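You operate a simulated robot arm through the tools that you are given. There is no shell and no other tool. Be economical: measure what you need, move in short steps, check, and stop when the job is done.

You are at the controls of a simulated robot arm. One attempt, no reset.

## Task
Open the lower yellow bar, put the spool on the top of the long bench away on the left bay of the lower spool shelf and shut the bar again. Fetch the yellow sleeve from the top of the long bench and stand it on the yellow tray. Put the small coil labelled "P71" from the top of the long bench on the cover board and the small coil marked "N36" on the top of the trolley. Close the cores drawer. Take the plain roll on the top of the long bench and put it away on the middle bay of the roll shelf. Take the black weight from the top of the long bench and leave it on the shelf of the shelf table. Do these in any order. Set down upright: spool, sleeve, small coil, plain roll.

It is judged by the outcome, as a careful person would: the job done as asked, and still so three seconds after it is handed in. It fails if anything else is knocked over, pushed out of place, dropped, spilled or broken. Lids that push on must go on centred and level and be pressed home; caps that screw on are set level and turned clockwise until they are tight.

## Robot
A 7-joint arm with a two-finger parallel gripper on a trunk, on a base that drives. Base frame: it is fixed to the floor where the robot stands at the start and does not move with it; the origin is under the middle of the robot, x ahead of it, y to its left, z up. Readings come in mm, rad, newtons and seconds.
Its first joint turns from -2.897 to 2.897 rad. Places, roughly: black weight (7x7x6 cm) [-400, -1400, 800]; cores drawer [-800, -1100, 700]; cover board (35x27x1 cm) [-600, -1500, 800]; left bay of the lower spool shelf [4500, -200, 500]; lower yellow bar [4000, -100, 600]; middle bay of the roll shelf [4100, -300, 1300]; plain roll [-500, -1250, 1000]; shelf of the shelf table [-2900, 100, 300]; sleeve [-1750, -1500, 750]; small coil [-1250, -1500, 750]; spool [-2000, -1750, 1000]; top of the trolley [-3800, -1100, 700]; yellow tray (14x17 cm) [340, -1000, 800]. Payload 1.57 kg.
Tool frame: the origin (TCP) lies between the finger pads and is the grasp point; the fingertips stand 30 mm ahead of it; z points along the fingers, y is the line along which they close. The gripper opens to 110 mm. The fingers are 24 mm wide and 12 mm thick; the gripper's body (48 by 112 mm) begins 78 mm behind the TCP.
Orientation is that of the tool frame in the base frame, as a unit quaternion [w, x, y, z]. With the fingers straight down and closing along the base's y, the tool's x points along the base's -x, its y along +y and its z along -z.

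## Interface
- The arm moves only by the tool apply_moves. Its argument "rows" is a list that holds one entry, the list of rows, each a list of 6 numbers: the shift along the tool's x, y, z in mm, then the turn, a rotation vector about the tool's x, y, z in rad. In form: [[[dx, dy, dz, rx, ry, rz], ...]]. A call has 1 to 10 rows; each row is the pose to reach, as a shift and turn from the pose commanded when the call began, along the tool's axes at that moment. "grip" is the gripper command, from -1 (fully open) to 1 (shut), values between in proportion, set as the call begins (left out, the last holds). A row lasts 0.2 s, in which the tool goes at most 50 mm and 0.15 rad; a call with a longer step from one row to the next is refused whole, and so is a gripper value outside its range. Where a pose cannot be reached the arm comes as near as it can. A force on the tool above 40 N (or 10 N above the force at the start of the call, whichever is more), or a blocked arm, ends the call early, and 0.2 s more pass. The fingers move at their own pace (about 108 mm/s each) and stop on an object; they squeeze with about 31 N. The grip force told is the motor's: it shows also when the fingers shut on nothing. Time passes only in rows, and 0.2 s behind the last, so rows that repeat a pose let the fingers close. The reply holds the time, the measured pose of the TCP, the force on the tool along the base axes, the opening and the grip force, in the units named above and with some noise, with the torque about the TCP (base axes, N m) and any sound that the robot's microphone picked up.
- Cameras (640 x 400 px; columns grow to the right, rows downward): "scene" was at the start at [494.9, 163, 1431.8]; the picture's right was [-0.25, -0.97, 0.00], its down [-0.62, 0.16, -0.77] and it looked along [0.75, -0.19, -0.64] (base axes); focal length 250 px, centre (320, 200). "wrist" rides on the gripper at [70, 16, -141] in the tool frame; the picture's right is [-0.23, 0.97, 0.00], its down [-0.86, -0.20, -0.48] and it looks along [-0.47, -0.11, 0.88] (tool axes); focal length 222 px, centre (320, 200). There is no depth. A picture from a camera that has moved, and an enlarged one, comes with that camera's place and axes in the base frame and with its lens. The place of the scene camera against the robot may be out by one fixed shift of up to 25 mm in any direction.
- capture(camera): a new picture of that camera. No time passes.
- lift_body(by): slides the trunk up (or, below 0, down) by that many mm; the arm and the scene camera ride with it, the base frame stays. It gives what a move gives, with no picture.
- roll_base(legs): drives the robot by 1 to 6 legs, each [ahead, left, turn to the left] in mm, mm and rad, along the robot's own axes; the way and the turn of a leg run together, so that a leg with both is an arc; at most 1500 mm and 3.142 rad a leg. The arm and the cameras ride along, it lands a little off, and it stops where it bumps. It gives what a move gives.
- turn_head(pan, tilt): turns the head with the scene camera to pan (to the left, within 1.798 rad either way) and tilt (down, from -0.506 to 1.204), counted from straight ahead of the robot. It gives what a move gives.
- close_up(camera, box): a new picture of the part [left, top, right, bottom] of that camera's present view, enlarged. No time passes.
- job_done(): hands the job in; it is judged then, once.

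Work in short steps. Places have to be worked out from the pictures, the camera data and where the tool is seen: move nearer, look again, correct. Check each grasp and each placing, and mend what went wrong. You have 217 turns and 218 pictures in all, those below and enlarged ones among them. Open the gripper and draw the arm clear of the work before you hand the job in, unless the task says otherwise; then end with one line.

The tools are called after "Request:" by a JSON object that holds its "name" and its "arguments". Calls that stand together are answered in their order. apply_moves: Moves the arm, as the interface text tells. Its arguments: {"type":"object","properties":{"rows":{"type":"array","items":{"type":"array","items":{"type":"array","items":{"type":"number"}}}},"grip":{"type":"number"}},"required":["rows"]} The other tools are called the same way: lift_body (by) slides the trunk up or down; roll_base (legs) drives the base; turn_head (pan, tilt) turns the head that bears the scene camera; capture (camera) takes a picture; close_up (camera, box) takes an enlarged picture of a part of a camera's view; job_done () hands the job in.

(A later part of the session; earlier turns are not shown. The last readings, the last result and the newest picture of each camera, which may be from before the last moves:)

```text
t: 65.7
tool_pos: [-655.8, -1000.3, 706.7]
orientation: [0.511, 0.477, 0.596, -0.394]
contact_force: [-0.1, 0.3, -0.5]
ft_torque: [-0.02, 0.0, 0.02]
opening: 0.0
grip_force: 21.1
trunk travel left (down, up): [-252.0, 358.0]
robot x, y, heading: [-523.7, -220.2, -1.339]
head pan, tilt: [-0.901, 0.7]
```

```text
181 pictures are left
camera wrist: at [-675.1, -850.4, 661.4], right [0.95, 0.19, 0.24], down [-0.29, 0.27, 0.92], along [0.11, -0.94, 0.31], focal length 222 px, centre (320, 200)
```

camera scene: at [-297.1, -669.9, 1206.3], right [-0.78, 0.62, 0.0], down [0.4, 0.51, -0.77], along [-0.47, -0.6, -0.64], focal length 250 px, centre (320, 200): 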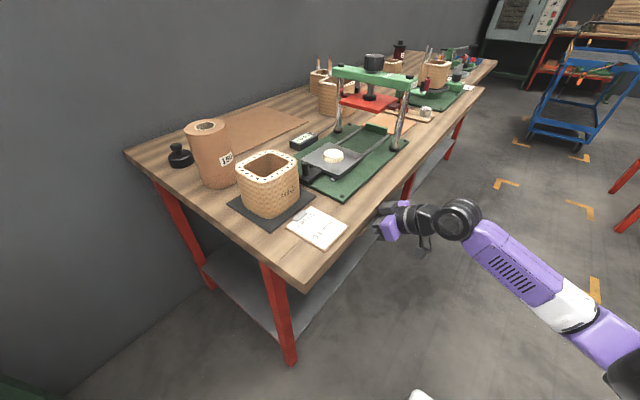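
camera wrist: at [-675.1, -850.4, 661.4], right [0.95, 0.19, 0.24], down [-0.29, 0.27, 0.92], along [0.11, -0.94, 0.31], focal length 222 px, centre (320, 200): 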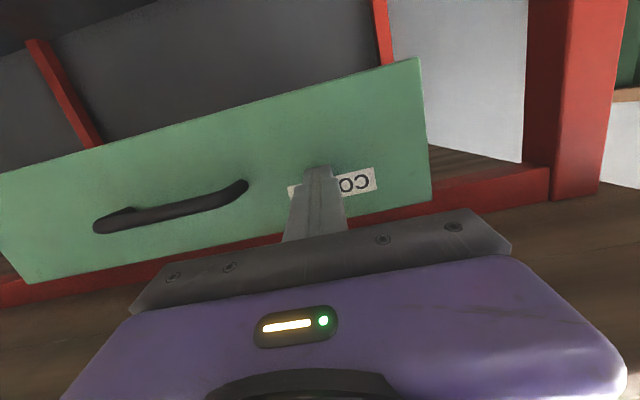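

The drawer slides with hardly any force; keep pushing in small steps until it stops.

Request:
{"name": "apply_moves", "arguments": {"rows": [[[-1.3, 0, 8, 0, 0, 0], [-2.6, 0, 16, 0, 0, 0], [-4, 0, 24, 0, 0, 0], [-5.3, 0, 32, 0, 0, 0], [-6.6, 0, 40, 0, 0, 0], [-8, 0, 48, 0, 0, 0], [-9.3, 0, 56, 0, 0, 0]]]}}

Request:
{"name": "capture", "arguments": {"camera": "wrist"}}

```text
t: 66.5
tool_pos: [-652.3, -1020.0, 706.8]
orientation: [0.51, 0.477, 0.598, -0.393]
contact_force: [-0.4, 5.0, 1.6]
ft_torque: [-0.12, 0.01, 0.06]
opening: 0.1
grip_force: 21.4
trunk travel left (down, up): [-252.0, 358.0]
robot x, y, heading: [-521.0, -217.1, -1.34]
head pan, tilt: [-0.901, 0.7]
stopped in row 3: the force on the tool passed its limit at 52 N (the readings are from after the stop); the commanded pose is now the measured one
```

```text
180 pictures are left
camera wrist: at [-673.3, -868.5, 662.3], right [0.95, 0.19, 0.24], down [-0.29, 0.27, 0.92], along [0.11, -0.94, 0.31], focal length 222 px, centre (320, 200)
```

wrist: 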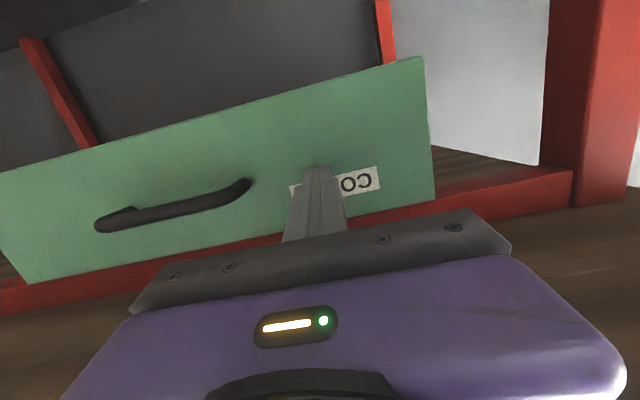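

The drawer moved with the tool and then stopped hard at the tip. Push once more to confirm it's at its stop.

Request:
{"name": "apply_moves", "arguments": {"rows": [[[-0.5, 0, 3, 0, 0, 0], [-1, 0, 6, 0, 0, 0], [-1.6, 0, 10, 0, 0, 0]]]}}

Request:
{"name": "turn_head", "arguments": {"pan": -0.9, "tilt": 0.9}}

Request:
{"name": "capture", "arguments": {"camera": "scene"}}

```text
t: 67.0
tool_pos: [-654.2, -1019.3, 707.4]
orientation: [0.509, 0.478, 0.598, -0.393]
contact_force: [0.0, 6.9, 2.7]
ft_torque: [-0.15, 0.0, 0.03]
opening: 0.1
grip_force: 21.6
trunk travel left (down, up): [-252.0, 358.0]
robot x, y, heading: [-520.1, -215.6, -1.338]
head pan, tilt: [-0.901, 0.7]
stopped in row 2: the force on the tool passed its limit at 55 N (the readings are from after the stop); the commanded pose is now the measured one
```

```text
t: 67.7
tool_pos: [-654.6, -1019.4, 706.5]
orientation: [0.51, 0.477, 0.598, -0.394]
contact_force: [-2.5, 10.4, 4.1]
ft_torque: [-0.23, 0.01, 0.01]
opening: 0.1
grip_force: 21.4
trunk travel left (down, up): [-252.0, 358.0]
robot x, y, heading: [-523.1, -216.2, -1.336]
head pan, tilt: [-0.901, 0.901]
```

```text
179 pictures are left
camera scene: at [-291.4, -662.4, 1190.0], right [-0.78, 0.62, 0.0], down [0.49, 0.61, -0.62], along [-0.39, -0.49, -0.78], focal length 250 px, centre (320, 200)
```

scene: 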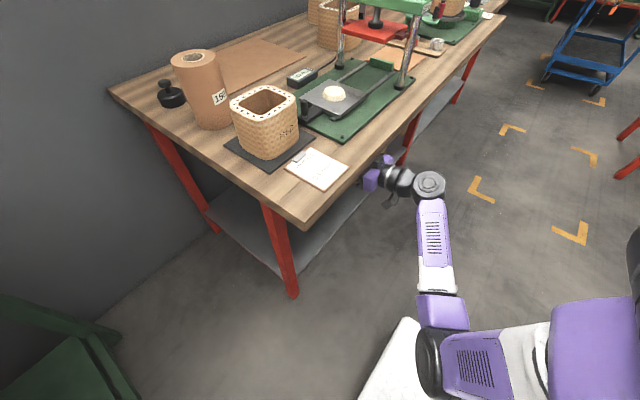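

Drawer is shut (hard stop at 55 N). Retract the arm, and look right toward the shelf table and trolley.

Request:
{"name": "apply_moves", "arguments": {"rows": [[[7, 0, -40, 0, 0, 0], [14, 0, -80, 0, 0, 0], [21, 0, -120, 0, 0, 0], [27, 0, -160, 0, 0, 0]]]}}

Request:
{"name": "lift_body", "arguments": {"by": 350}}

Request:
{"name": "turn_head", "arguments": {"pan": -1.4, "tilt": 0.3}}

Request:
{"name": "capture", "arguments": {"camera": "scene"}}

```text
t: 68.7
tool_pos: [-689.4, -860.4, 707.1]
orientation: [0.511, 0.476, 0.599, -0.392]
contact_force: [0.3, 0.3, -0.9]
ft_torque: [-0.01, 0.0, -0.01]
opening: 0.0
grip_force: 21.3
trunk travel left (down, up): [-252.0, 358.0]
robot x, y, heading: [-525.5, -215.9, -1.342]
head pan, tilt: [-0.901, 0.901]
```

```text
t: 72.1
tool_pos: [-691.5, -860.6, 1056.9]
orientation: [0.511, 0.476, 0.599, -0.392]
contact_force: [0.8, 0.8, 0.2]
ft_torque: [-0.03, -0.01, -0.04]
opening: 0.0
grip_force: 21.2
trunk travel left (down, up): [-602.0, 8.0]
robot x, y, heading: [-520.8, -218.1, -1.345]
head pan, tilt: [-0.901, 0.901]
```

```text
t: 73.1
tool_pos: [-691.5, -861.4, 1057.8]
orientation: [0.511, 0.476, 0.599, -0.393]
contact_force: [-0.3, 0.1, 0.1]
ft_torque: [0.01, -0.03, 0.0]
opening: 0.2
grip_force: 21.1
trunk travel left (down, up): [-602.0, 8.0]
robot x, y, heading: [-521.2, -216.1, -1.341]
head pan, tilt: [-1.4, 0.3]
```

```text
178 pictures are left
camera scene: at [-330.3, -640.1, 1592.0], right [-0.39, 0.92, 0.0], down [0.27, 0.12, -0.95], along [-0.88, -0.37, -0.3], focal length 250 px, centre (320, 200)
```

scene: 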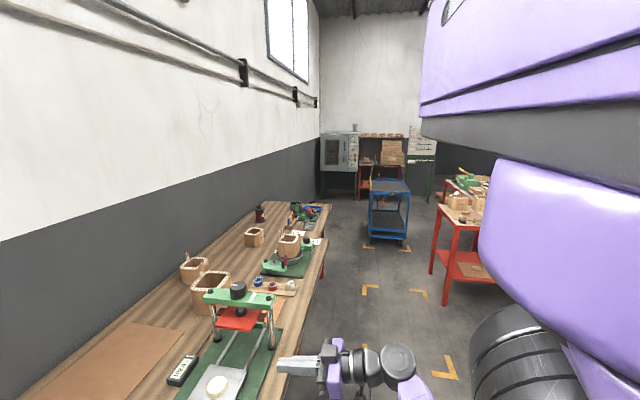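

Check the rack from here by zoom before choosing the grasp for the roll.

Request:
{"name": "turn_head", "arguments": {"pan": 1.5, "tilt": 0.1}}

Request:
{"name": "capture", "arguments": {"camera": "scene"}}

Request:
{"name": "close_up", "arguments": {"camera": "scene", "box": [240, 100, 400, 200]}}

```text
t: 75.7
tool_pos: [-691.3, -861.7, 1058.0]
orientation: [0.511, 0.476, 0.599, -0.392]
contact_force: [0.1, 0.4, -0.2]
ft_torque: [-0.02, 0.0, 0.0]
opening: 0.0
grip_force: 21.1
trunk travel left (down, up): [-602.0, 8.0]
robot x, y, heading: [-521.1, -218.4, -1.341]
head pan, tilt: [1.499, 0.099]
```

```text
177 pictures are left
camera scene: at [-153.5, -589.0, 1610.8], right [0.16, -0.99, 0.0], down [-0.1, -0.02, -1.0], along [0.98, 0.16, -0.1], focal length 250 px, centre (320, 200)
```

scene: 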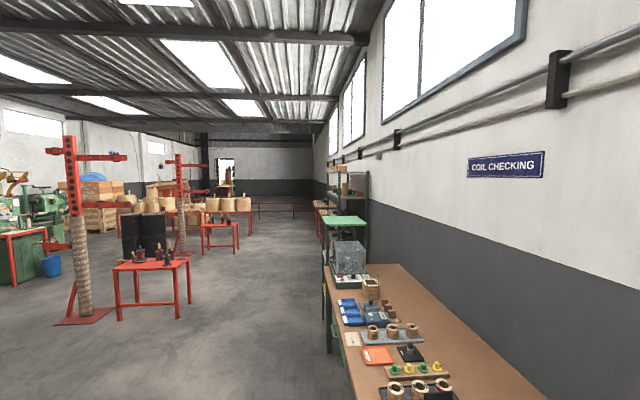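

```text
4.00 times, centred on (320, 150) of scene
camera zoom: at [-153.5, -589.0, 1610.8], right [0.16, -0.99, 0.0], down [-0.1, -0.02, -1.0], along [0.98, 0.16, -0.1], focal length 1000 px, centre (320, 400)
```

zoom: 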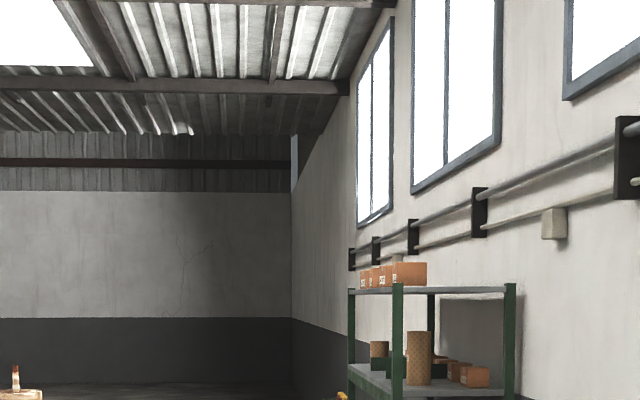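

The rack's roll shelf has headroom above, so a grip tilted ~40° from vertical will suit both ends. Set that tilt, centre the arm left over roll's line, open the gripper, then drive 200 mm nearer.

Request:
{"name": "apply_moves", "arguments": {"rows": [[[0, 38, 0, 0, 0.14, 0], [0, 76, 0, 0, 0.28, 0], [0, 114, 0, 0, 0.42, 0], [0, 152, 0, 0, 0.56, 0], [0, 190, 0, 0, 0.7, 0]]], "grip": -1}}

Request:
{"name": "roll_base", "arguments": {"legs": [[190, 0, 0]]}}

Request:
{"name": "capture", "arguments": {"camera": "wrist"}}

Request:
{"name": "turn_head", "arguments": {"pan": -0.3, "tilt": 0.8}}

Request:
{"name": "capture", "arguments": {"camera": "scene"}}

```text
t: 76.9
tool_pos: [-518.0, -833.8, 1038.9]
orientation: [0.274, 0.583, 0.737, -0.205]
contact_force: [0.5, -0.1, 0.5]
ft_torque: [-0.04, -0.01, 0.04]
opening: 110.0
grip_force: 0.0
out of reach, approached as far as the arm can: row 5
trunk travel left (down, up): [-602.0, 8.0]
robot x, y, heading: [-522.9, -216.2, -1.341]
head pan, tilt: [1.499, 0.099]
```

```text
t: 78.4
tool_pos: [-475.7, -1021.8, 1037.4]
orientation: [0.275, 0.583, 0.737, -0.205]
contact_force: [-0.1, 0.2, 0.3]
ft_torque: [-0.01, -0.02, 0.02]
opening: 110.2
grip_force: 0.1
trunk travel left (down, up): [-602.0, 8.0]
robot x, y, heading: [-478.7, -402.8, -1.338]
head pan, tilt: [1.499, 0.099]
```

```text
175 pictures are left
camera wrist: at [-496.5, -877.8, 1101.6], right [0.98, 0.06, 0.16], down [-0.13, -0.39, 0.91], along [0.12, -0.92, -0.37], focal length 222 px, centre (320, 200)
```

wrist: 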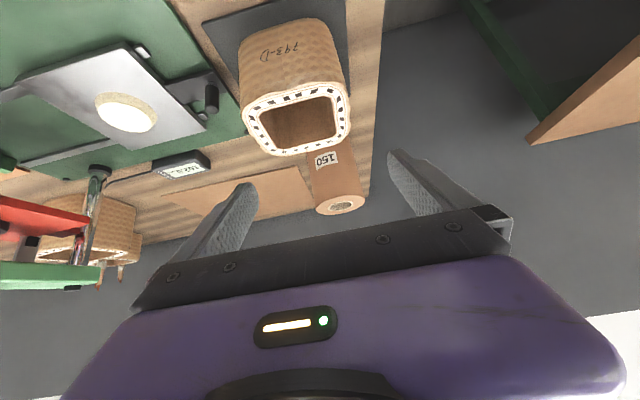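

```text
t: 80.2
tool_pos: [-477.1, -1021.3, 1038.6]
orientation: [0.274, 0.583, 0.737, -0.205]
contact_force: [0.0, 0.9, 0.0]
ft_torque: [0.04, 0.02, 0.0]
opening: 110.2
grip_force: 0.1
trunk travel left (down, up): [-602.0, 8.0]
robot x, y, heading: [-477.1, -405.7, -1.342]
head pan, tilt: [-0.3, 0.799]
```

```text
174 pictures are left
camera scene: at [-207.2, -871.8, 1547.8], right [-1.0, 0.07, 0.0], down [0.05, 0.71, -0.7], along [-0.05, -0.7, -0.72], focal length 250 px, centre (320, 200)
```

scene: 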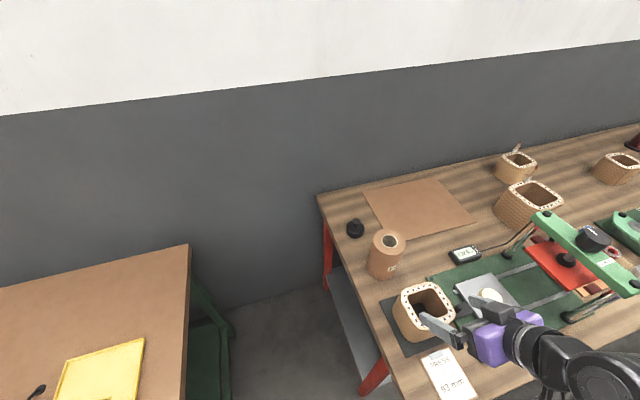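

Roll lies about 160–220 mm ahead of the TCP. Move 80 mm ahead at the same height for a better fix.

Request:
{"name": "apply_moves", "arguments": {"rows": [[[-31, 8, 26, 0, 0, 0], [-61, 15, 51, 0, 0, 0]]]}}

Request:
{"name": "capture", "arguments": {"camera": "wrist"}}

```text
t: 80.8
tool_pos: [-442.4, -1096.1, 1040.0]
orientation: [0.274, 0.583, 0.737, -0.205]
contact_force: [0.4, 0.7, 0.1]
ft_torque: [-0.01, -0.04, -0.02]
opening: 109.8
grip_force: 0.1
trunk travel left (down, up): [-602.0, 8.0]
robot x, y, heading: [-480.4, -406.1, -1.343]
head pan, tilt: [-0.3, 0.799]
```

```text
173 pictures are left
camera wrist: at [-462.3, -951.2, 1104.2], right [0.98, 0.06, 0.16], down [-0.13, -0.39, 0.91], along [0.12, -0.92, -0.37], focal length 222 px, centre (320, 200)
```

wrist: 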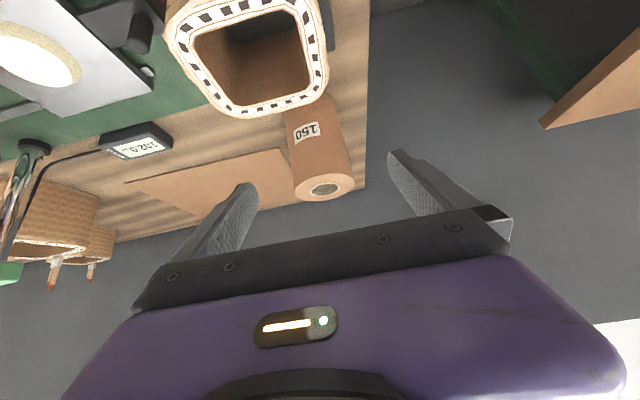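

Triangulated roll top centre at (-420,-1213,984), Ø≈82. Move over it, descend around it, then check.

Request:
{"name": "apply_moves", "arguments": {"rows": [[[-30, -2, 26, 0, 0, 0], [-61, -4, 51, 0, 0, 0], [-91, -5, 77, 0, 0, 0], [-71, -5, 101, 0, 0, 0], [-50, -6, 125, 0, 0, 0], [-30, -7, 150, 0, 0, 0]]]}}

Request:
{"name": "capture", "arguments": {"camera": "wrist"}}

Request:
{"name": "capture", "arguments": {"camera": "scene"}}

```text
t: 82.2
tool_pos: [-419.9, -1211.0, 939.3]
orientation: [0.275, 0.583, 0.736, -0.205]
contact_force: [-0.2, -0.3, 0.3]
ft_torque: [-0.03, 0.02, -0.01]
opening: 110.2
grip_force: 0.0
trunk travel left (down, up): [-602.0, 8.0]
robot x, y, heading: [-478.8, -405.3, -1.341]
head pan, tilt: [-0.3, 0.799]
```

```text
172 pictures are left
camera wrist: at [-439.5, -1067.1, 1003.5], right [0.98, 0.06, 0.16], down [-0.13, -0.39, 0.91], along [0.12, -0.92, -0.37], focal length 222 px, centre (320, 200)
```

wrist: 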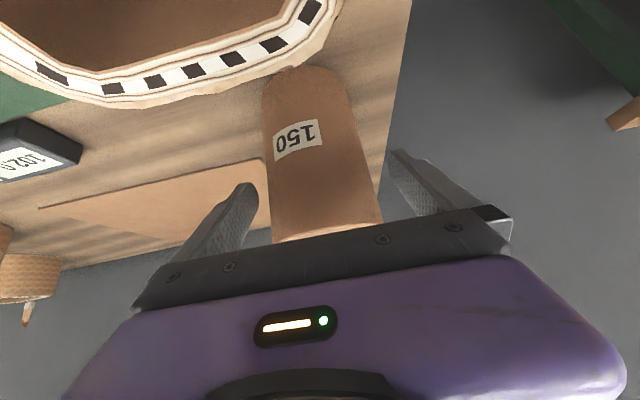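

```text
171 pictures are left
camera scene: at [-207.2, -871.8, 1547.8], right [-1.0, 0.07, 0.0], down [0.05, 0.72, -0.7], along [-0.05, -0.7, -0.72], focal length 250 px, centre (320, 200)
```

scene: 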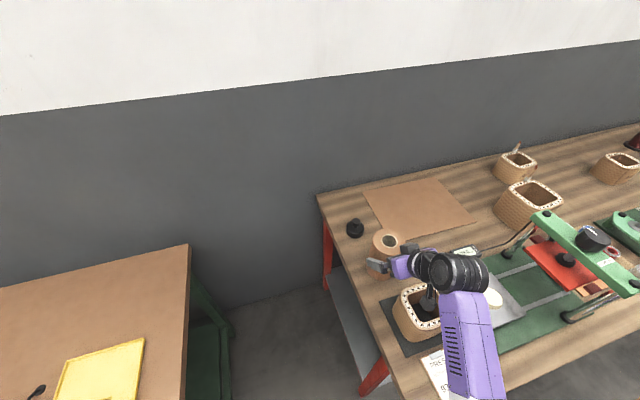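

The roll is between the fingers, centred. Close, then lift slightly.

Request:
{"name": "apply_moves", "arguments": {"rows": [[[0, 0, 0, 0, 0, 0], [0, 0, 0, 0, 0, 0], [0, 0, 0, 0, 0, 0]]], "grip": 1}}

Request:
{"name": "apply_moves", "arguments": {"rows": [[[-10, 0, -11, 0, 0, 0], [-32, 1, -38, 0, 0, 0], [-64, 2, -77, 0, 0, 0], [-96, 3, -115, 0, 0, 0]]]}}

Request:
{"name": "capture", "arguments": {"camera": "scene"}}

```text
t: 83.0
tool_pos: [-419.9, -1210.5, 939.5]
orientation: [0.274, 0.583, 0.737, -0.205]
contact_force: [-2.0, -1.6, 0.4]
ft_torque: [-0.19, 0.09, -0.14]
opening: 88.3
grip_force: 30.8
trunk travel left (down, up): [-602.0, 8.0]
robot x, y, heading: [-483.0, -404.6, -1.347]
head pan, tilt: [-0.3, 0.799]
```

```text
refused: row 3 steps farther than a row can; nothing moved
```

```text
170 pictures are left
camera scene: at [-207.3, -871.9, 1547.7], right [-1.0, 0.07, 0.0], down [0.05, 0.72, -0.7], along [-0.05, -0.7, -0.72], focal length 250 px, centre (320, 200)
```

scene: 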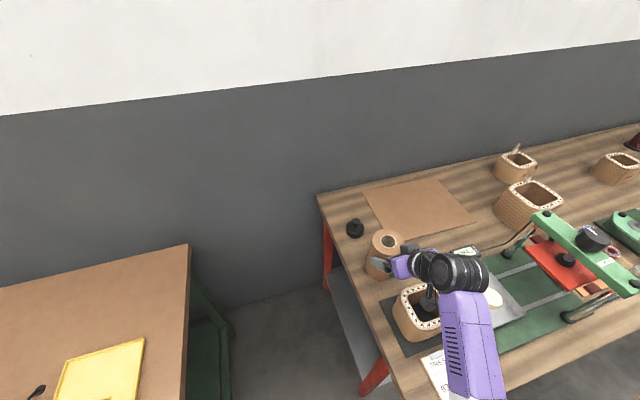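

Gripped (88 mm, 31 N). Lift straight up about 150 mm.

Request:
{"name": "apply_moves", "arguments": {"rows": [[[-10, 0, -11, 0, 0, 0], [-29, 1, -34, 0, 0, 0], [-55, 2, -65, 0, 0, 0], [-80, 3, -96, 0, 0, 0], [-96, 3, -115, 0, 0, 0]]]}}

Request:
{"name": "capture", "arguments": {"camera": "scene"}}

Request:
{"name": "capture", "arguments": {"camera": "wrist"}}

```text
t: 84.2
tool_pos: [-423.1, -1211.0, 1093.1]
orientation: [0.274, 0.583, 0.737, -0.205]
contact_force: [-0.6, 0.2, -6.6]
ft_torque: [0.2, 0.06, -0.02]
opening: 88.1
grip_force: 31.5
trunk travel left (down, up): [-602.0, 8.0]
robot x, y, heading: [-479.0, -406.0, -1.341]
head pan, tilt: [-0.3, 0.799]
```

```text
169 pictures are left
camera scene: at [-207.2, -872.0, 1547.6], right [-1.0, 0.07, 0.0], down [0.05, 0.72, -0.7], along [-0.05, -0.7, -0.72], focal length 250 px, centre (320, 200)
```

scene: 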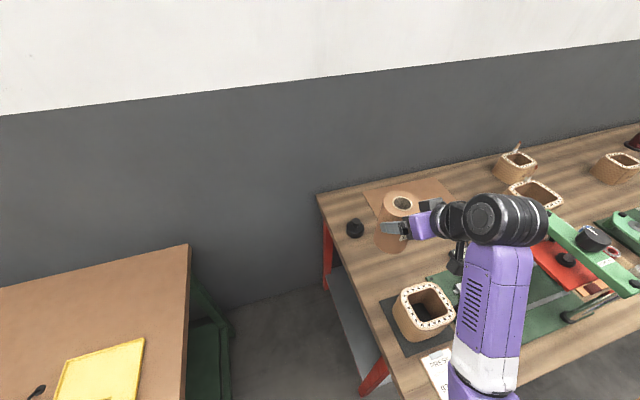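

```text
168 pictures are left
camera wrist: at [-442.7, -1067.9, 1156.5], right [0.98, 0.06, 0.16], down [-0.13, -0.39, 0.91], along [0.12, -0.92, -0.38], focal length 222 px, centre (320, 200)
```

wrist: 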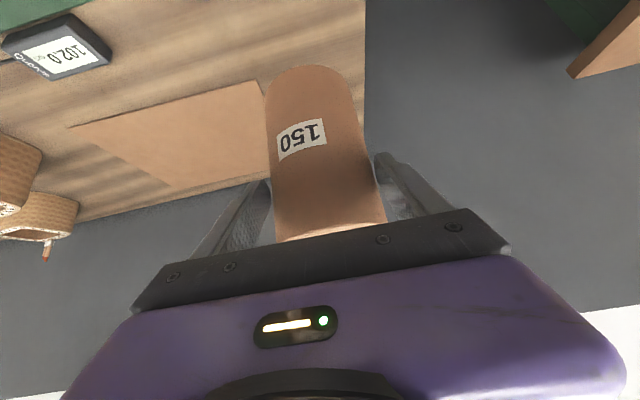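

Roll held well. Retract the arm 200 mm, back off from the bench, then drive left along the aisle.

Request:
{"name": "apply_moves", "arguments": {"rows": [[[30, 0, -26, 0, 0, 0], [61, 0, -52, 0, 0, 0], [92, 0, -77, 0, 0, 0], [122, 0, -103, 0, 0, 0], [153, 0, -129, 0, 0, 0]]]}}

Request:
{"name": "roll_base", "arguments": {"legs": [[-280, 0, 0], [0, 1200, 0]]}}

Request:
{"name": "turn_head", "arguments": {"pan": 1.4, "tilt": 0.3}}

Request:
{"name": "capture", "arguments": {"camera": "scene"}}

```text
t: 85.4
tool_pos: [-487.4, -1045.4, 1067.6]
orientation: [0.274, 0.583, 0.738, -0.204]
contact_force: [-0.1, -0.1, -5.9]
ft_torque: [0.2, 0.05, -0.01]
opening: 88.2
grip_force: 31.4
out of reach, approached as far as the arm can: row 4, 5
trunk travel left (down, up): [-602.0, 8.0]
robot x, y, heading: [-474.2, -404.8, -1.344]
head pan, tilt: [-0.3, 0.799]
```

```text
t: 92.9
tool_pos: [557.4, -527.3, 1067.8]
orientation: [0.272, 0.594, 0.728, -0.208]
contact_force: [0.1, -0.6, -6.5]
ft_torque: [0.23, 0.04, -0.03]
opening: 87.9
grip_force: 31.0
trunk travel left (down, up): [-602.0, 8.0]
robot x, y, heading: [589.0, 113.0, -1.379]
head pan, tilt: [-0.3, 0.799]
```

```text
t: 94.6
tool_pos: [557.8, -529.0, 1068.0]
orientation: [0.271, 0.594, 0.728, -0.209]
contact_force: [-0.3, -0.8, -6.9]
ft_torque: [0.23, 0.02, -0.02]
opening: 88.1
grip_force: 31.2
trunk travel left (down, up): [-602.0, 8.0]
robot x, y, heading: [586.7, 112.2, -1.375]
head pan, tilt: [1.4, 0.3]
```

```text
167 pictures are left
camera scene: at [945.4, -280.7, 1592.0], right [0.03, -1.0, 0.0], down [-0.3, -0.01, -0.96], along [0.95, 0.02, -0.3], focal length 250 px, centre (320, 200)
```

scene: 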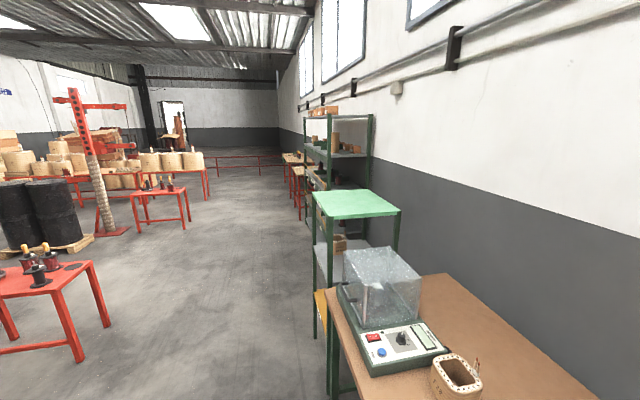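

Straighten heading, stay a bit further out, and continue left.

Request:
{"name": "roll_base", "arguments": {"legs": [[-100, 0, 0.04], [0, 1400, 0]]}}

Request:
{"name": "turn_head", "arguments": {"pan": 1.1, "tilt": 0.3}}

Request:
{"name": "capture", "arguments": {"camera": "scene"}}

```text
t: 102.3
tool_pos: [1915.0, -116.5, 1067.5]
orientation: [0.273, 0.587, 0.734, -0.206]
contact_force: [0.4, -0.2, -6.4]
ft_torque: [0.23, 0.11, -0.01]
opening: 87.7
grip_force: 31.1
trunk travel left (down, up): [-602.0, 8.0]
robot x, y, heading: [1930.5, 520.6, -1.355]
head pan, tilt: [1.4, 0.3]
```

```text
t: 103.1
tool_pos: [1916.1, -117.3, 1067.7]
orientation: [0.274, 0.587, 0.733, -0.205]
contact_force: [-1.1, 0.4, -6.5]
ft_torque: [0.24, 0.03, 0.0]
opening: 87.7
grip_force: 30.8
trunk travel left (down, up): [-602.0, 8.0]
robot x, y, heading: [1931.9, 526.0, -1.349]
head pan, tilt: [1.1, 0.3]
```

```text
166 pictures are left
camera scene: at [2294.7, 111.4, 1592.1], right [-0.25, -0.97, 0.0], down [-0.29, 0.07, -0.96], along [0.92, -0.24, -0.3], focal length 250 px, centre (320, 200)
```

scene: 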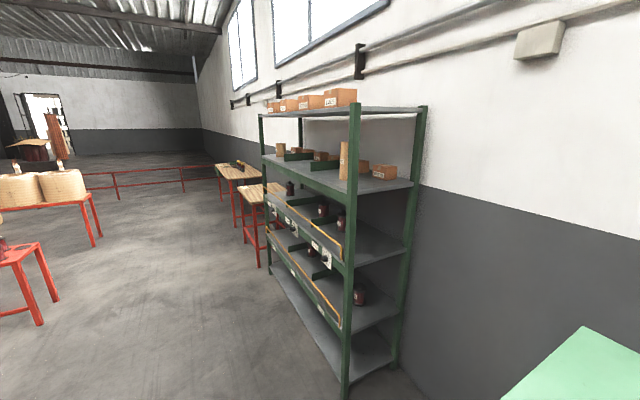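

Enlarge the rack.

Request:
{"name": "close_up", "arguments": {"camera": "scene", "box": [230, 80, 440, 211]}}

Request:
{"name": "close_up", "arguments": {"camera": "scene", "box": [230, 180, 440, 311]}}

```text
3.05 times, centred on (335, 146) of scene
camera zoom: at [2294.7, 111.4, 1592.1], right [-0.25, -0.97, 0.0], down [-0.29, 0.07, -0.96], along [0.92, -0.24, -0.3], focal length 762 px, centre (274, 366)
```

zoom: 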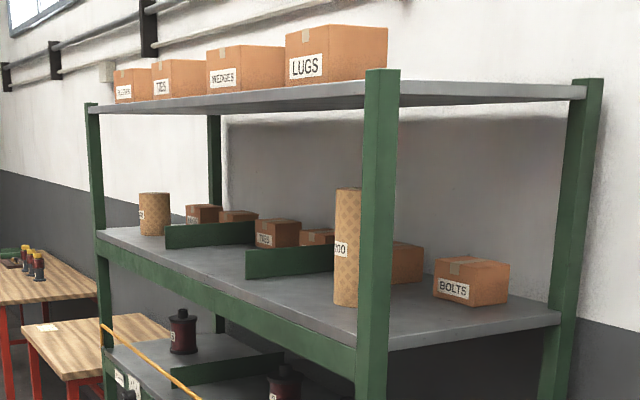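

```text
3.05 times, centred on (335, 246) of scene
camera zoom: at [2294.7, 111.4, 1592.1], right [-0.25, -0.97, 0.0], down [-0.29, 0.07, -0.96], along [0.92, -0.24, -0.3], focal length 762 px, centre (274, 61)
```

zoom: 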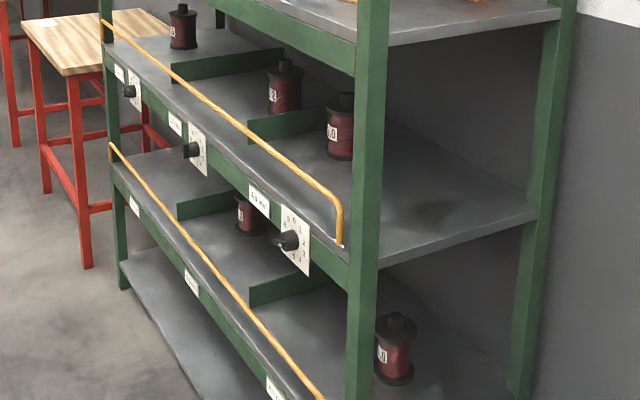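

Drive left to the middle bay of the rack (s≈3880), then look at it.

Request:
{"name": "roll_base", "arguments": {"legs": [[0, 1000, 0.01], [0, 960, 0]]}}

Request:
{"name": "turn_head", "arguments": {"pan": 0.0, "tilt": 0.4}}

Request:
{"name": "capture", "arguments": {"camera": "scene"}}

Request:
{"name": "capture", "arguments": {"camera": "wrist"}}

```text
t: 112.9
tool_pos: [3837.1, 304.9, 1067.4]
orientation: [0.274, 0.587, 0.733, -0.206]
contact_force: [0.0, 0.3, -6.3]
ft_torque: [0.22, 0.03, 0.01]
opening: 87.8
grip_force: 31.0
trunk travel left (down, up): [-602.0, 8.0]
robot x, y, heading: [3854.9, 947.0, -1.353]
head pan, tilt: [1.1, 0.3]
```

```text
t: 114.3
tool_pos: [3838.2, 304.9, 1065.6]
orientation: [0.273, 0.587, 0.733, -0.206]
contact_force: [0.0, 0.1, -6.7]
ft_torque: [0.24, 0.04, -0.04]
opening: 87.5
grip_force: 31.1
trunk travel left (down, up): [-602.0, 8.0]
robot x, y, heading: [3857.0, 944.2, -1.359]
head pan, tilt: [0.0, 0.4]
```

```text
163 pictures are left
camera scene: at [4146.7, 464.9, 1582.8], right [-0.98, -0.22, 0.0], down [-0.08, 0.38, -0.92], along [0.2, -0.9, -0.39], focal length 250 px, centre (320, 200)
```

scene: 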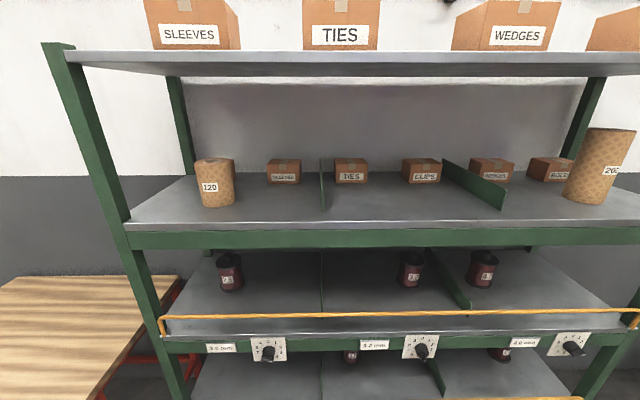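

```text
162 pictures are left
camera wrist: at [3819.2, 448.0, 1131.3], right [0.99, 0.05, 0.16], down [-0.13, -0.39, 0.91], along [0.11, -0.92, -0.38], focal length 222 px, centre (320, 200)
```

wrist: 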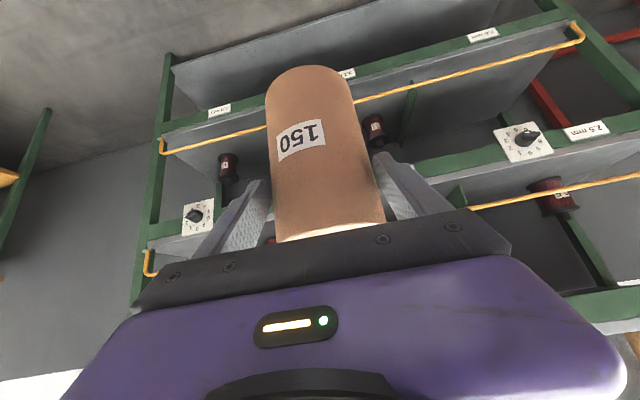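

The middle bay is s≈3633..4120, front edge n≈-1032, z≈1300. Raise the roll to about z 1435 before moving in.

Request:
{"name": "apply_moves", "arguments": {"rows": [[[-32, 8, -27, 0, 0, 0], [-63, 16, -54, 0, 0, 0], [-95, 23, -81, 0, 0, 0], [-126, 31, -108, 0, 0, 0], [-158, 39, -136, 0, 0, 0], [-189, 47, -163, 0, 0, 0], [-221, 54, -190, 0, 0, 0], [-252, 62, -217, 0, 0, 0], [-284, 70, -244, 0, 0, 0]]]}}

Request:
{"name": "capture", "arguments": {"camera": "scene"}}

Request:
{"name": "capture", "arguments": {"camera": "wrist"}}

```text
t: 116.3
tool_pos: [3917.3, 257.8, 1437.0]
orientation: [0.274, 0.587, 0.734, -0.203]
contact_force: [0.2, 1.2, -3.5]
ft_torque: [0.21, 0.11, -0.02]
opening: 85.8
grip_force: 31.0
out of reach, approached as far as the arm can: row 1, 2, 3, 4, 5, 6, 7
trunk travel left (down, up): [-602.0, 8.0]
robot x, y, heading: [3854.4, 942.0, -1.351]
head pan, tilt: [0.0, 0.4]
```

```text
161 pictures are left
camera scene: at [4146.8, 466.1, 1583.5], right [-0.98, -0.22, 0.0], down [-0.08, 0.38, -0.92], along [0.2, -0.9, -0.39], focal length 250 px, centre (320, 200)
```

scene: 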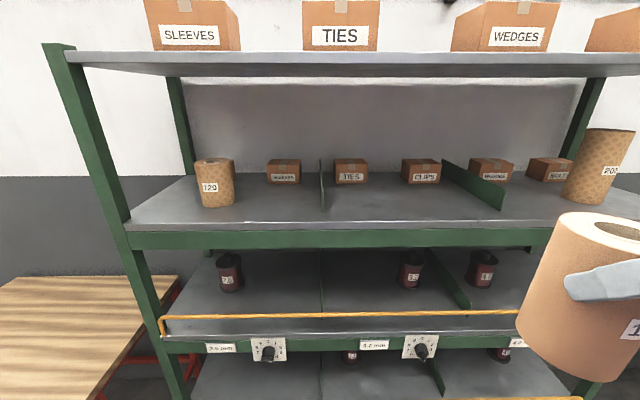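

```text
160 pictures are left
camera wrist: at [3899.2, 402.3, 1501.4], right [0.98, 0.05, 0.17], down [-0.14, -0.39, 0.91], along [0.11, -0.92, -0.38], focal length 222 px, centre (320, 200)
```

wrist: 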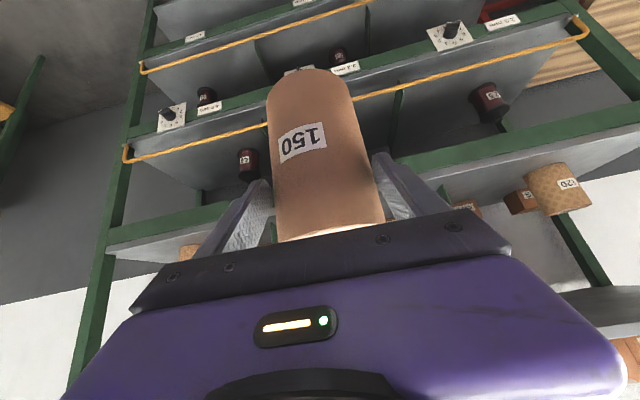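

Drive 200 mm forward and re-image to fix the shelf height and edge.

Request:
{"name": "roll_base", "arguments": {"legs": [[200, 0, 0.015]]}}

Request:
{"name": "capture", "arguments": {"camera": "scene"}}

Request:
{"name": "capture", "arguments": {"camera": "wrist"}}

```text
t: 117.9
tool_pos: [3970.8, 62.5, 1438.0]
orientation: [0.275, 0.582, 0.738, -0.203]
contact_force: [0.1, 0.7, -5.8]
ft_torque: [0.26, 0.04, 0.01]
opening: 85.2
grip_force: 30.9
trunk travel left (down, up): [-602.0, 8.0]
robot x, y, heading: [3898.4, 749.4, -1.339]
head pan, tilt: [0.0, 0.4]
```

```text
159 pictures are left
camera scene: at [4197.6, 273.9, 1582.9], right [-0.97, -0.23, 0.0], down [-0.09, 0.38, -0.92], along [0.21, -0.9, -0.39], focal length 250 px, centre (320, 200)
```

scene: 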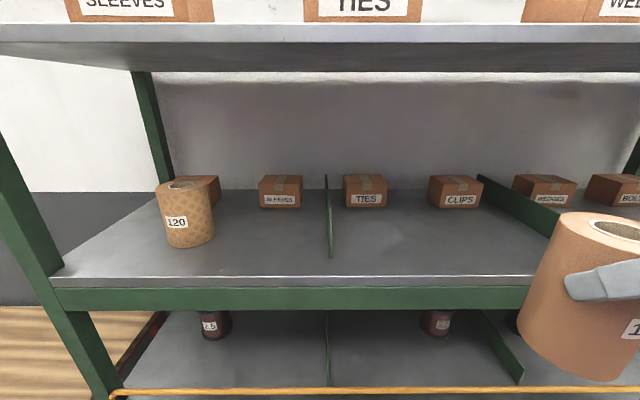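

```text
158 pictures are left
camera wrist: at [3951.0, 206.2, 1500.8], right [0.98, 0.06, 0.16], down [-0.13, -0.39, 0.91], along [0.12, -0.92, -0.38], focal length 222 px, centre (320, 200)
```

wrist: 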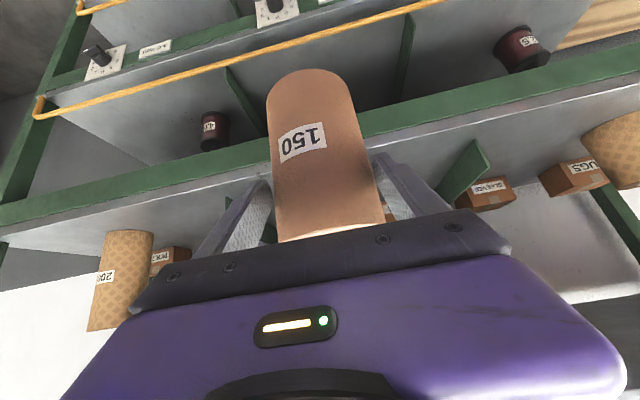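

Shelf ≈ z 1301, edge n≈-1045; roll bottom should clear by ~45 mm. Drive 180 forward and check.

Request:
{"name": "roll_base", "arguments": {"legs": [[180, 0, 0]]}}

Request:
{"name": "turn_head", "arguments": {"pan": -0.5, "tilt": 0.5}}

Request:
{"name": "capture", "arguments": {"camera": "scene"}}

Request:
{"name": "capture", "arguments": {"camera": "wrist"}}

```text
t: 119.4
tool_pos: [4012.6, -114.8, 1437.0]
orientation: [0.274, 0.583, 0.737, -0.205]
contact_force: [0.7, 0.3, -6.0]
ft_torque: [0.23, 0.06, 0.06]
opening: 85.6
grip_force: 30.8
trunk travel left (down, up): [-602.0, 8.0]
robot x, y, heading: [3941.9, 572.1, -1.34]
head pan, tilt: [0.0, 0.4]
```

```text
t: 120.3
tool_pos: [4012.6, -115.0, 1437.4]
orientation: [0.274, 0.582, 0.738, -0.204]
contact_force: [0.6, -0.1, -6.2]
ft_torque: [0.23, 0.1, 0.03]
opening: 85.2
grip_force: 31.0
trunk travel left (down, up): [-602.0, 8.0]
robot x, y, heading: [3939.2, 569.1, -1.344]
head pan, tilt: [-0.499, 0.499]
```

```text
157 pictures are left
camera scene: at [4193.9, 97.5, 1573.7], right [-0.96, 0.27, 0.0], down [0.13, 0.46, -0.88], along [-0.23, -0.85, -0.48], focal length 250 px, centre (320, 200)
```

scene: 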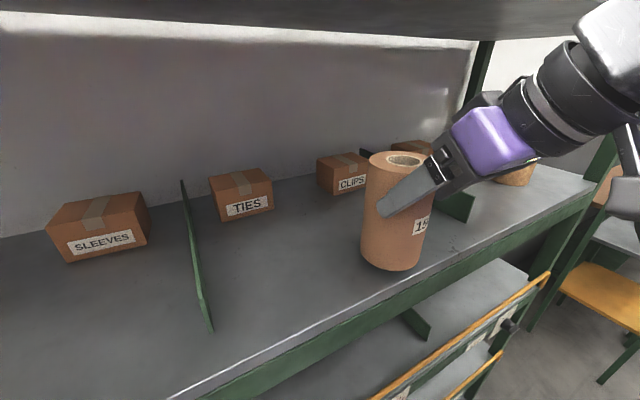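

```text
156 pictures are left
camera wrist: at [3992.4, 27.6, 1500.6], right [0.98, 0.06, 0.16], down [-0.13, -0.39, 0.91], along [0.12, -0.92, -0.38], focal length 222 px, centre (320, 200)
```

wrist: 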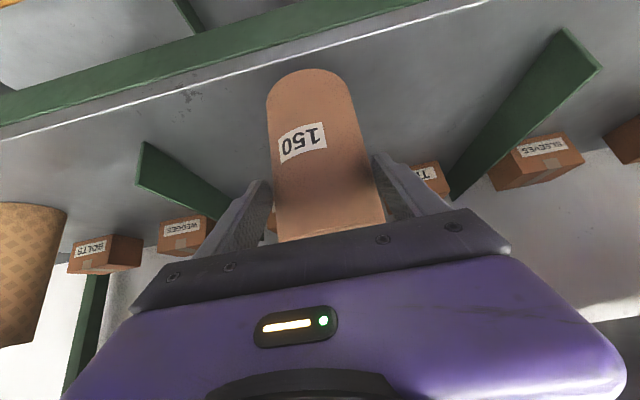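

Well centred between dividers. 80 mm more forward, then lower onto the shelf.

Request:
{"name": "roll_base", "arguments": {"legs": [[80, 0, 0]]}}

Request:
{"name": "apply_moves", "arguments": {"rows": [[[10, 0, 12, 0, 0, 0], [16, 0, 19, 0, 0, 0], [21, 0, 25, 0, 0, 0], [25, 0, 30, 0, 0, 0], [29, 0, 34, 0, 0, 0], [32, 0, 38, 0, 0, 0], [35, 0, 42, 0, 0, 0], [39, 0, 46, 0, 0, 0], [42, 0, 50, 0, 0, 0], [45, 0, 54, 0, 0, 0]]]}}

Request:
{"name": "capture", "arguments": {"camera": "scene"}}

```text
t: 121.4
tool_pos: [4030.9, -192.0, 1437.1]
orientation: [0.274, 0.582, 0.738, -0.204]
contact_force: [-0.2, -0.4, -6.2]
ft_torque: [0.24, 0.07, 0.0]
opening: 85.5
grip_force: 31.8
trunk travel left (down, up): [-602.0, 8.0]
robot x, y, heading: [3958.8, 494.9, -1.34]
head pan, tilt: [-0.499, 0.499]
```

```text
t: 123.6
tool_pos: [4030.4, -203.5, 1374.1]
orientation: [0.274, 0.582, 0.738, -0.203]
contact_force: [-0.2, -0.8, 0.6]
ft_torque: [0.0, 0.04, 0.01]
opening: 0.0
grip_force: 21.0
out of reach, approached as far as the arm can: row 6, 7, 8, 9, 10
trunk travel left (down, up): [-602.0, 8.0]
robot x, y, heading: [3960.1, 495.3, -1.336]
head pan, tilt: [-0.499, 0.499]
```

```text
155 pictures are left
camera scene: at [4211.6, 20.7, 1573.7], right [-0.96, 0.27, 0.0], down [0.13, 0.46, -0.88], along [-0.23, -0.85, -0.48], focal length 250 px, centre (320, 200)
```

scene: 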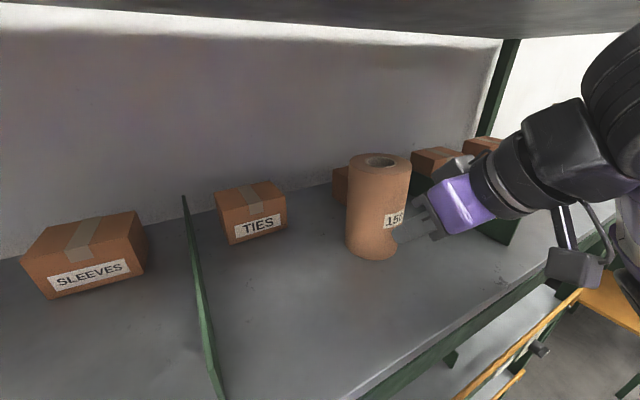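

The roll was squeezed out on touching down but stands upright in the bay. Back the base straight off and verify.

Request:
{"name": "roll_base", "arguments": {"legs": [[-300, 0, 0]]}}

Request:
{"name": "turn_head", "arguments": {"pan": -0.2, "tilt": 0.4}}

Request:
{"name": "capture", "arguments": {"camera": "scene"}}

Request:
{"name": "close_up", "arguments": {"camera": "scene", "box": [220, 130, 420, 255]}}

```text
t: 125.6
tool_pos: [3964.0, 85.5, 1374.1]
orientation: [0.274, 0.582, 0.738, -0.203]
contact_force: [-0.5, -0.9, 0.5]
ft_torque: [0.0, 0.03, 0.0]
opening: 0.0
grip_force: 21.6
trunk travel left (down, up): [-602.0, 8.0]
robot x, y, heading: [3890.2, 781.6, -1.342]
head pan, tilt: [-0.499, 0.499]
```

```text
t: 126.4
tool_pos: [3963.8, 85.1, 1373.8]
orientation: [0.274, 0.582, 0.738, -0.202]
contact_force: [-1.5, -0.1, -0.3]
ft_torque: [0.02, 0.0, 0.02]
opening: 0.2
grip_force: 20.8
trunk travel left (down, up): [-602.0, 8.0]
robot x, y, heading: [3888.3, 781.3, -1.337]
head pan, tilt: [-0.201, 0.4]
```

```text
154 pictures are left
camera scene: at [4171.8, 304.3, 1582.8], right [-1.0, -0.03, 0.0], down [-0.01, 0.39, -0.92], along [0.03, -0.92, -0.39], focal length 250 px, centre (320, 200)
```

scene: 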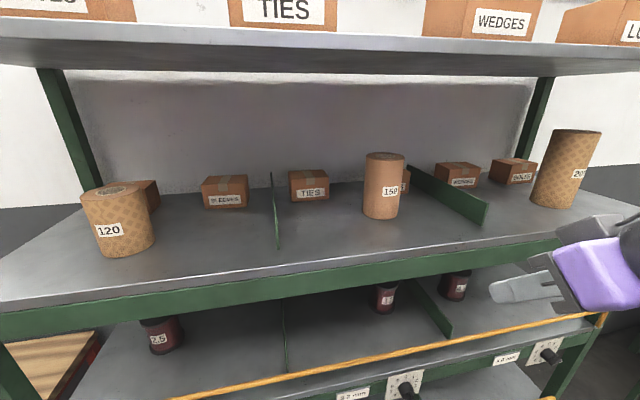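

```text
3.20 times, centred on (320, 192) of scene
camera zoom: at [4171.8, 304.3, 1582.8], right [-1.0, -0.03, 0.0], down [-0.01, 0.39, -0.92], along [0.03, -0.92, -0.39], focal length 800 px, centre (320, 224)
```

zoom: 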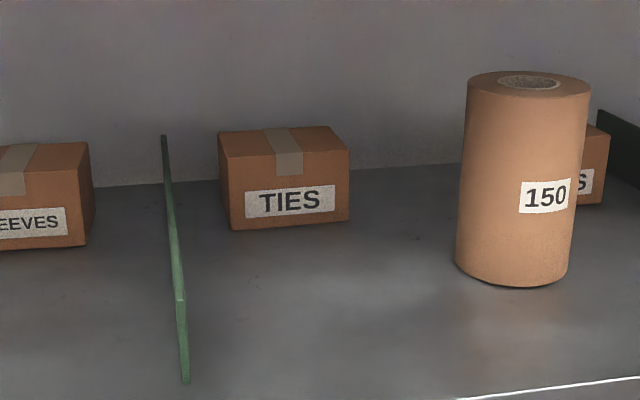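

Roll is done. Now inspect the lower yellow bar: lower the trunk and look.

Request:
{"name": "lift_body", "arguments": {"by": -420}}

Request:
{"name": "turn_head", "arguments": {"pan": 0.0, "tilt": 0.5}}

Request:
{"name": "capture", "arguments": {"camera": "scene"}}

```text
refused: -420 is not a number from -400 to 400
```

```text
t: 127.1
tool_pos: [3962.3, 86.4, 1374.7]
orientation: [0.274, 0.582, 0.738, -0.203]
contact_force: [0.7, -0.6, -1.0]
ft_torque: [0.0, 0.01, -0.03]
opening: 0.0
grip_force: 20.9
trunk travel left (down, up): [-602.0, 8.0]
robot x, y, heading: [3894.1, 784.8, -1.332]
head pan, tilt: [0.0, 0.499]
```

```text
152 pictures are left
camera scene: at [4189.8, 308.3, 1573.7], right [-0.97, -0.23, 0.0], down [-0.11, 0.47, -0.88], along [0.2, -0.85, -0.48], focal length 250 px, centre (320, 200)
```

scene: 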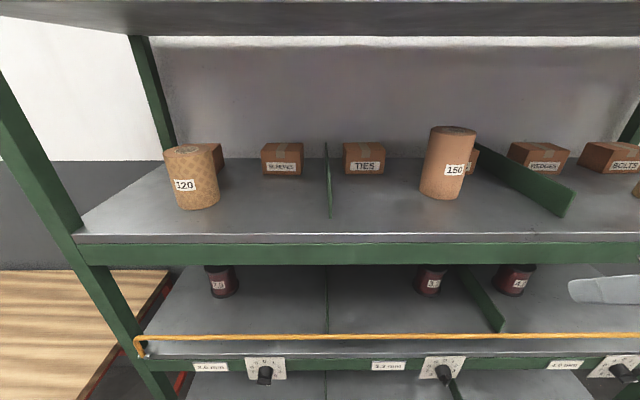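

Request:
{"name": "lift_body", "arguments": {"by": -400}}

Request:
{"name": "turn_head", "arguments": {"pan": 0.0, "tilt": 0.6}}

Request:
{"name": "capture", "arguments": {"camera": "scene"}}

Request:
{"name": "turn_head", "arguments": {"pan": -0.8, "tilt": 0.5}}

Request:
{"name": "capture", "arguments": {"camera": "scene"}}

```text
t: 130.9
tool_pos: [3964.7, 85.4, 974.0]
orientation: [0.274, 0.582, 0.738, -0.203]
contact_force: [0.2, 0.4, 1.0]
ft_torque: [0.0, -0.03, -0.02]
opening: 0.0
grip_force: 21.2
trunk travel left (down, up): [-202.0, 408.0]
robot x, y, heading: [3889.4, 784.8, -1.338]
head pan, tilt: [0.0, 0.499]
```

```text
t: 131.6
tool_pos: [3963.8, 84.9, 973.8]
orientation: [0.274, 0.582, 0.738, -0.202]
contact_force: [0.0, -0.3, 0.3]
ft_torque: [-0.02, 0.0, -0.02]
opening: 0.1
grip_force: 21.0
trunk travel left (down, up): [-202.0, 408.0]
robot x, y, heading: [3892.4, 781.4, -1.338]
head pan, tilt: [0.0, 0.6]
```

```text
151 pictures are left
camera scene: at [4189.3, 310.9, 1164.7], right [-0.97, -0.23, 0.0], down [-0.13, 0.55, -0.83], along [0.19, -0.8, -0.56], focal length 250 px, centre (320, 200)
```

scene: 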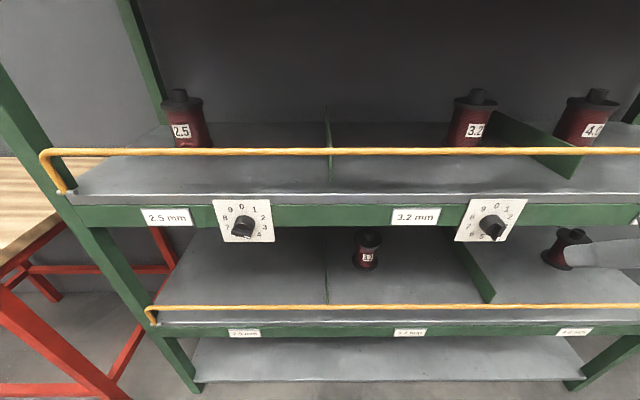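

```text
t: 132.8
tool_pos: [3964.4, 85.7, 974.1]
orientation: [0.274, 0.582, 0.739, -0.202]
contact_force: [-0.2, -0.7, -0.2]
ft_torque: [-0.02, 0.01, -0.02]
opening: 0.1
grip_force: 21.0
trunk travel left (down, up): [-202.0, 408.0]
robot x, y, heading: [3892.2, 779.9, -1.345]
head pan, tilt: [-0.799, 0.499]
```

```text
150 pictures are left
camera scene: at [4120.1, 320.1, 1173.7], right [-0.84, 0.54, 0.0], down [0.26, 0.4, -0.88], along [-0.47, -0.74, -0.48], focal length 250 px, centre (320, 200)
```

scene: 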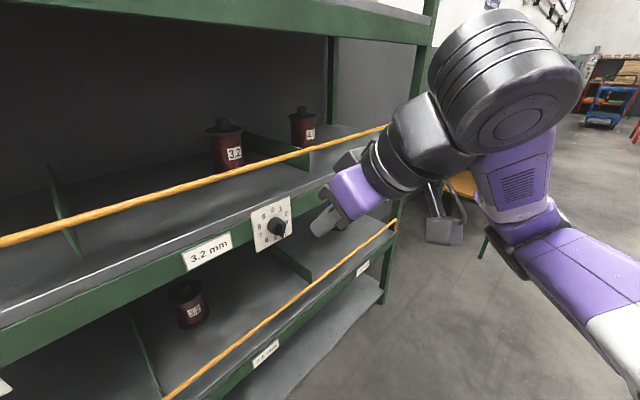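

Zoom in on the bar ends to understand the hinge.

Request:
{"name": "close_up", "arguments": {"camera": "scene", "box": [340, 190, 436, 250]}}

Request:
{"name": "turn_head", "arguments": {"pan": 0.0, "tilt": 0.75}}

Request:
{"name": "close_up", "arguments": {"camera": "scene", "box": [120, 220, 280, 320]}}

```text
6.67 times, centred on (388, 220) of scene
camera zoom: at [4120.1, 320.1, 1173.7], right [-0.84, 0.54, 0.0], down [0.26, 0.4, -0.88], along [-0.47, -0.74, -0.48], focal length 1666 px, centre (-133, 67)
```

zoom: 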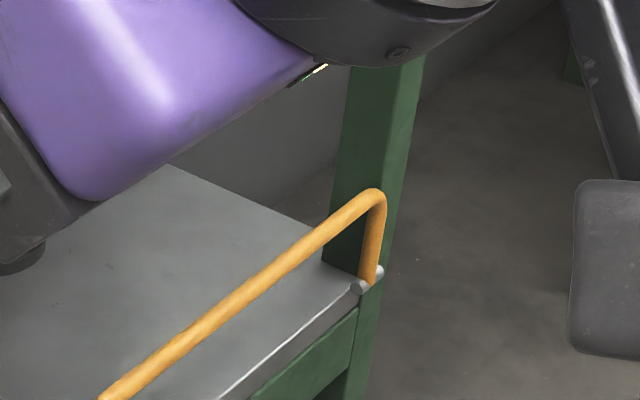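

```text
t: 133.9
tool_pos: [3963.3, 85.1, 974.4]
orientation: [0.274, 0.582, 0.738, -0.203]
contact_force: [-0.1, -0.9, 0.2]
ft_torque: [0.01, -0.04, 0.02]
opening: 0.2
grip_force: 21.5
trunk travel left (down, up): [-202.0, 408.0]
robot x, y, heading: [3890.4, 783.9, -1.34]
head pan, tilt: [0.0, 0.75]
```

```text
4.00 times, centred on (200, 270) of scene
camera zoom: at [4187.9, 316.2, 1151.8], right [-0.97, -0.23, 0.0], down [-0.16, 0.66, -0.73], along [0.17, -0.71, -0.68], focal length 1000 px, centre (800, -80)
```

zoom: 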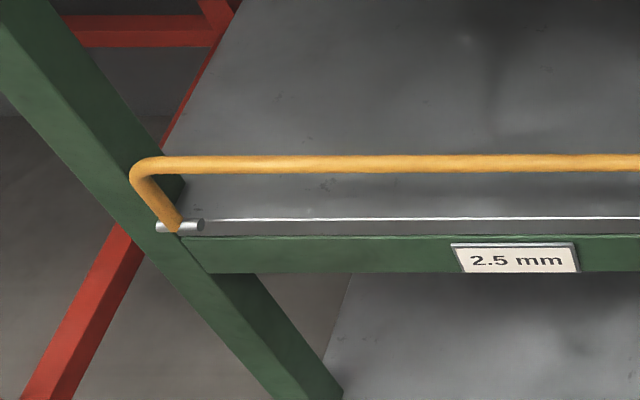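

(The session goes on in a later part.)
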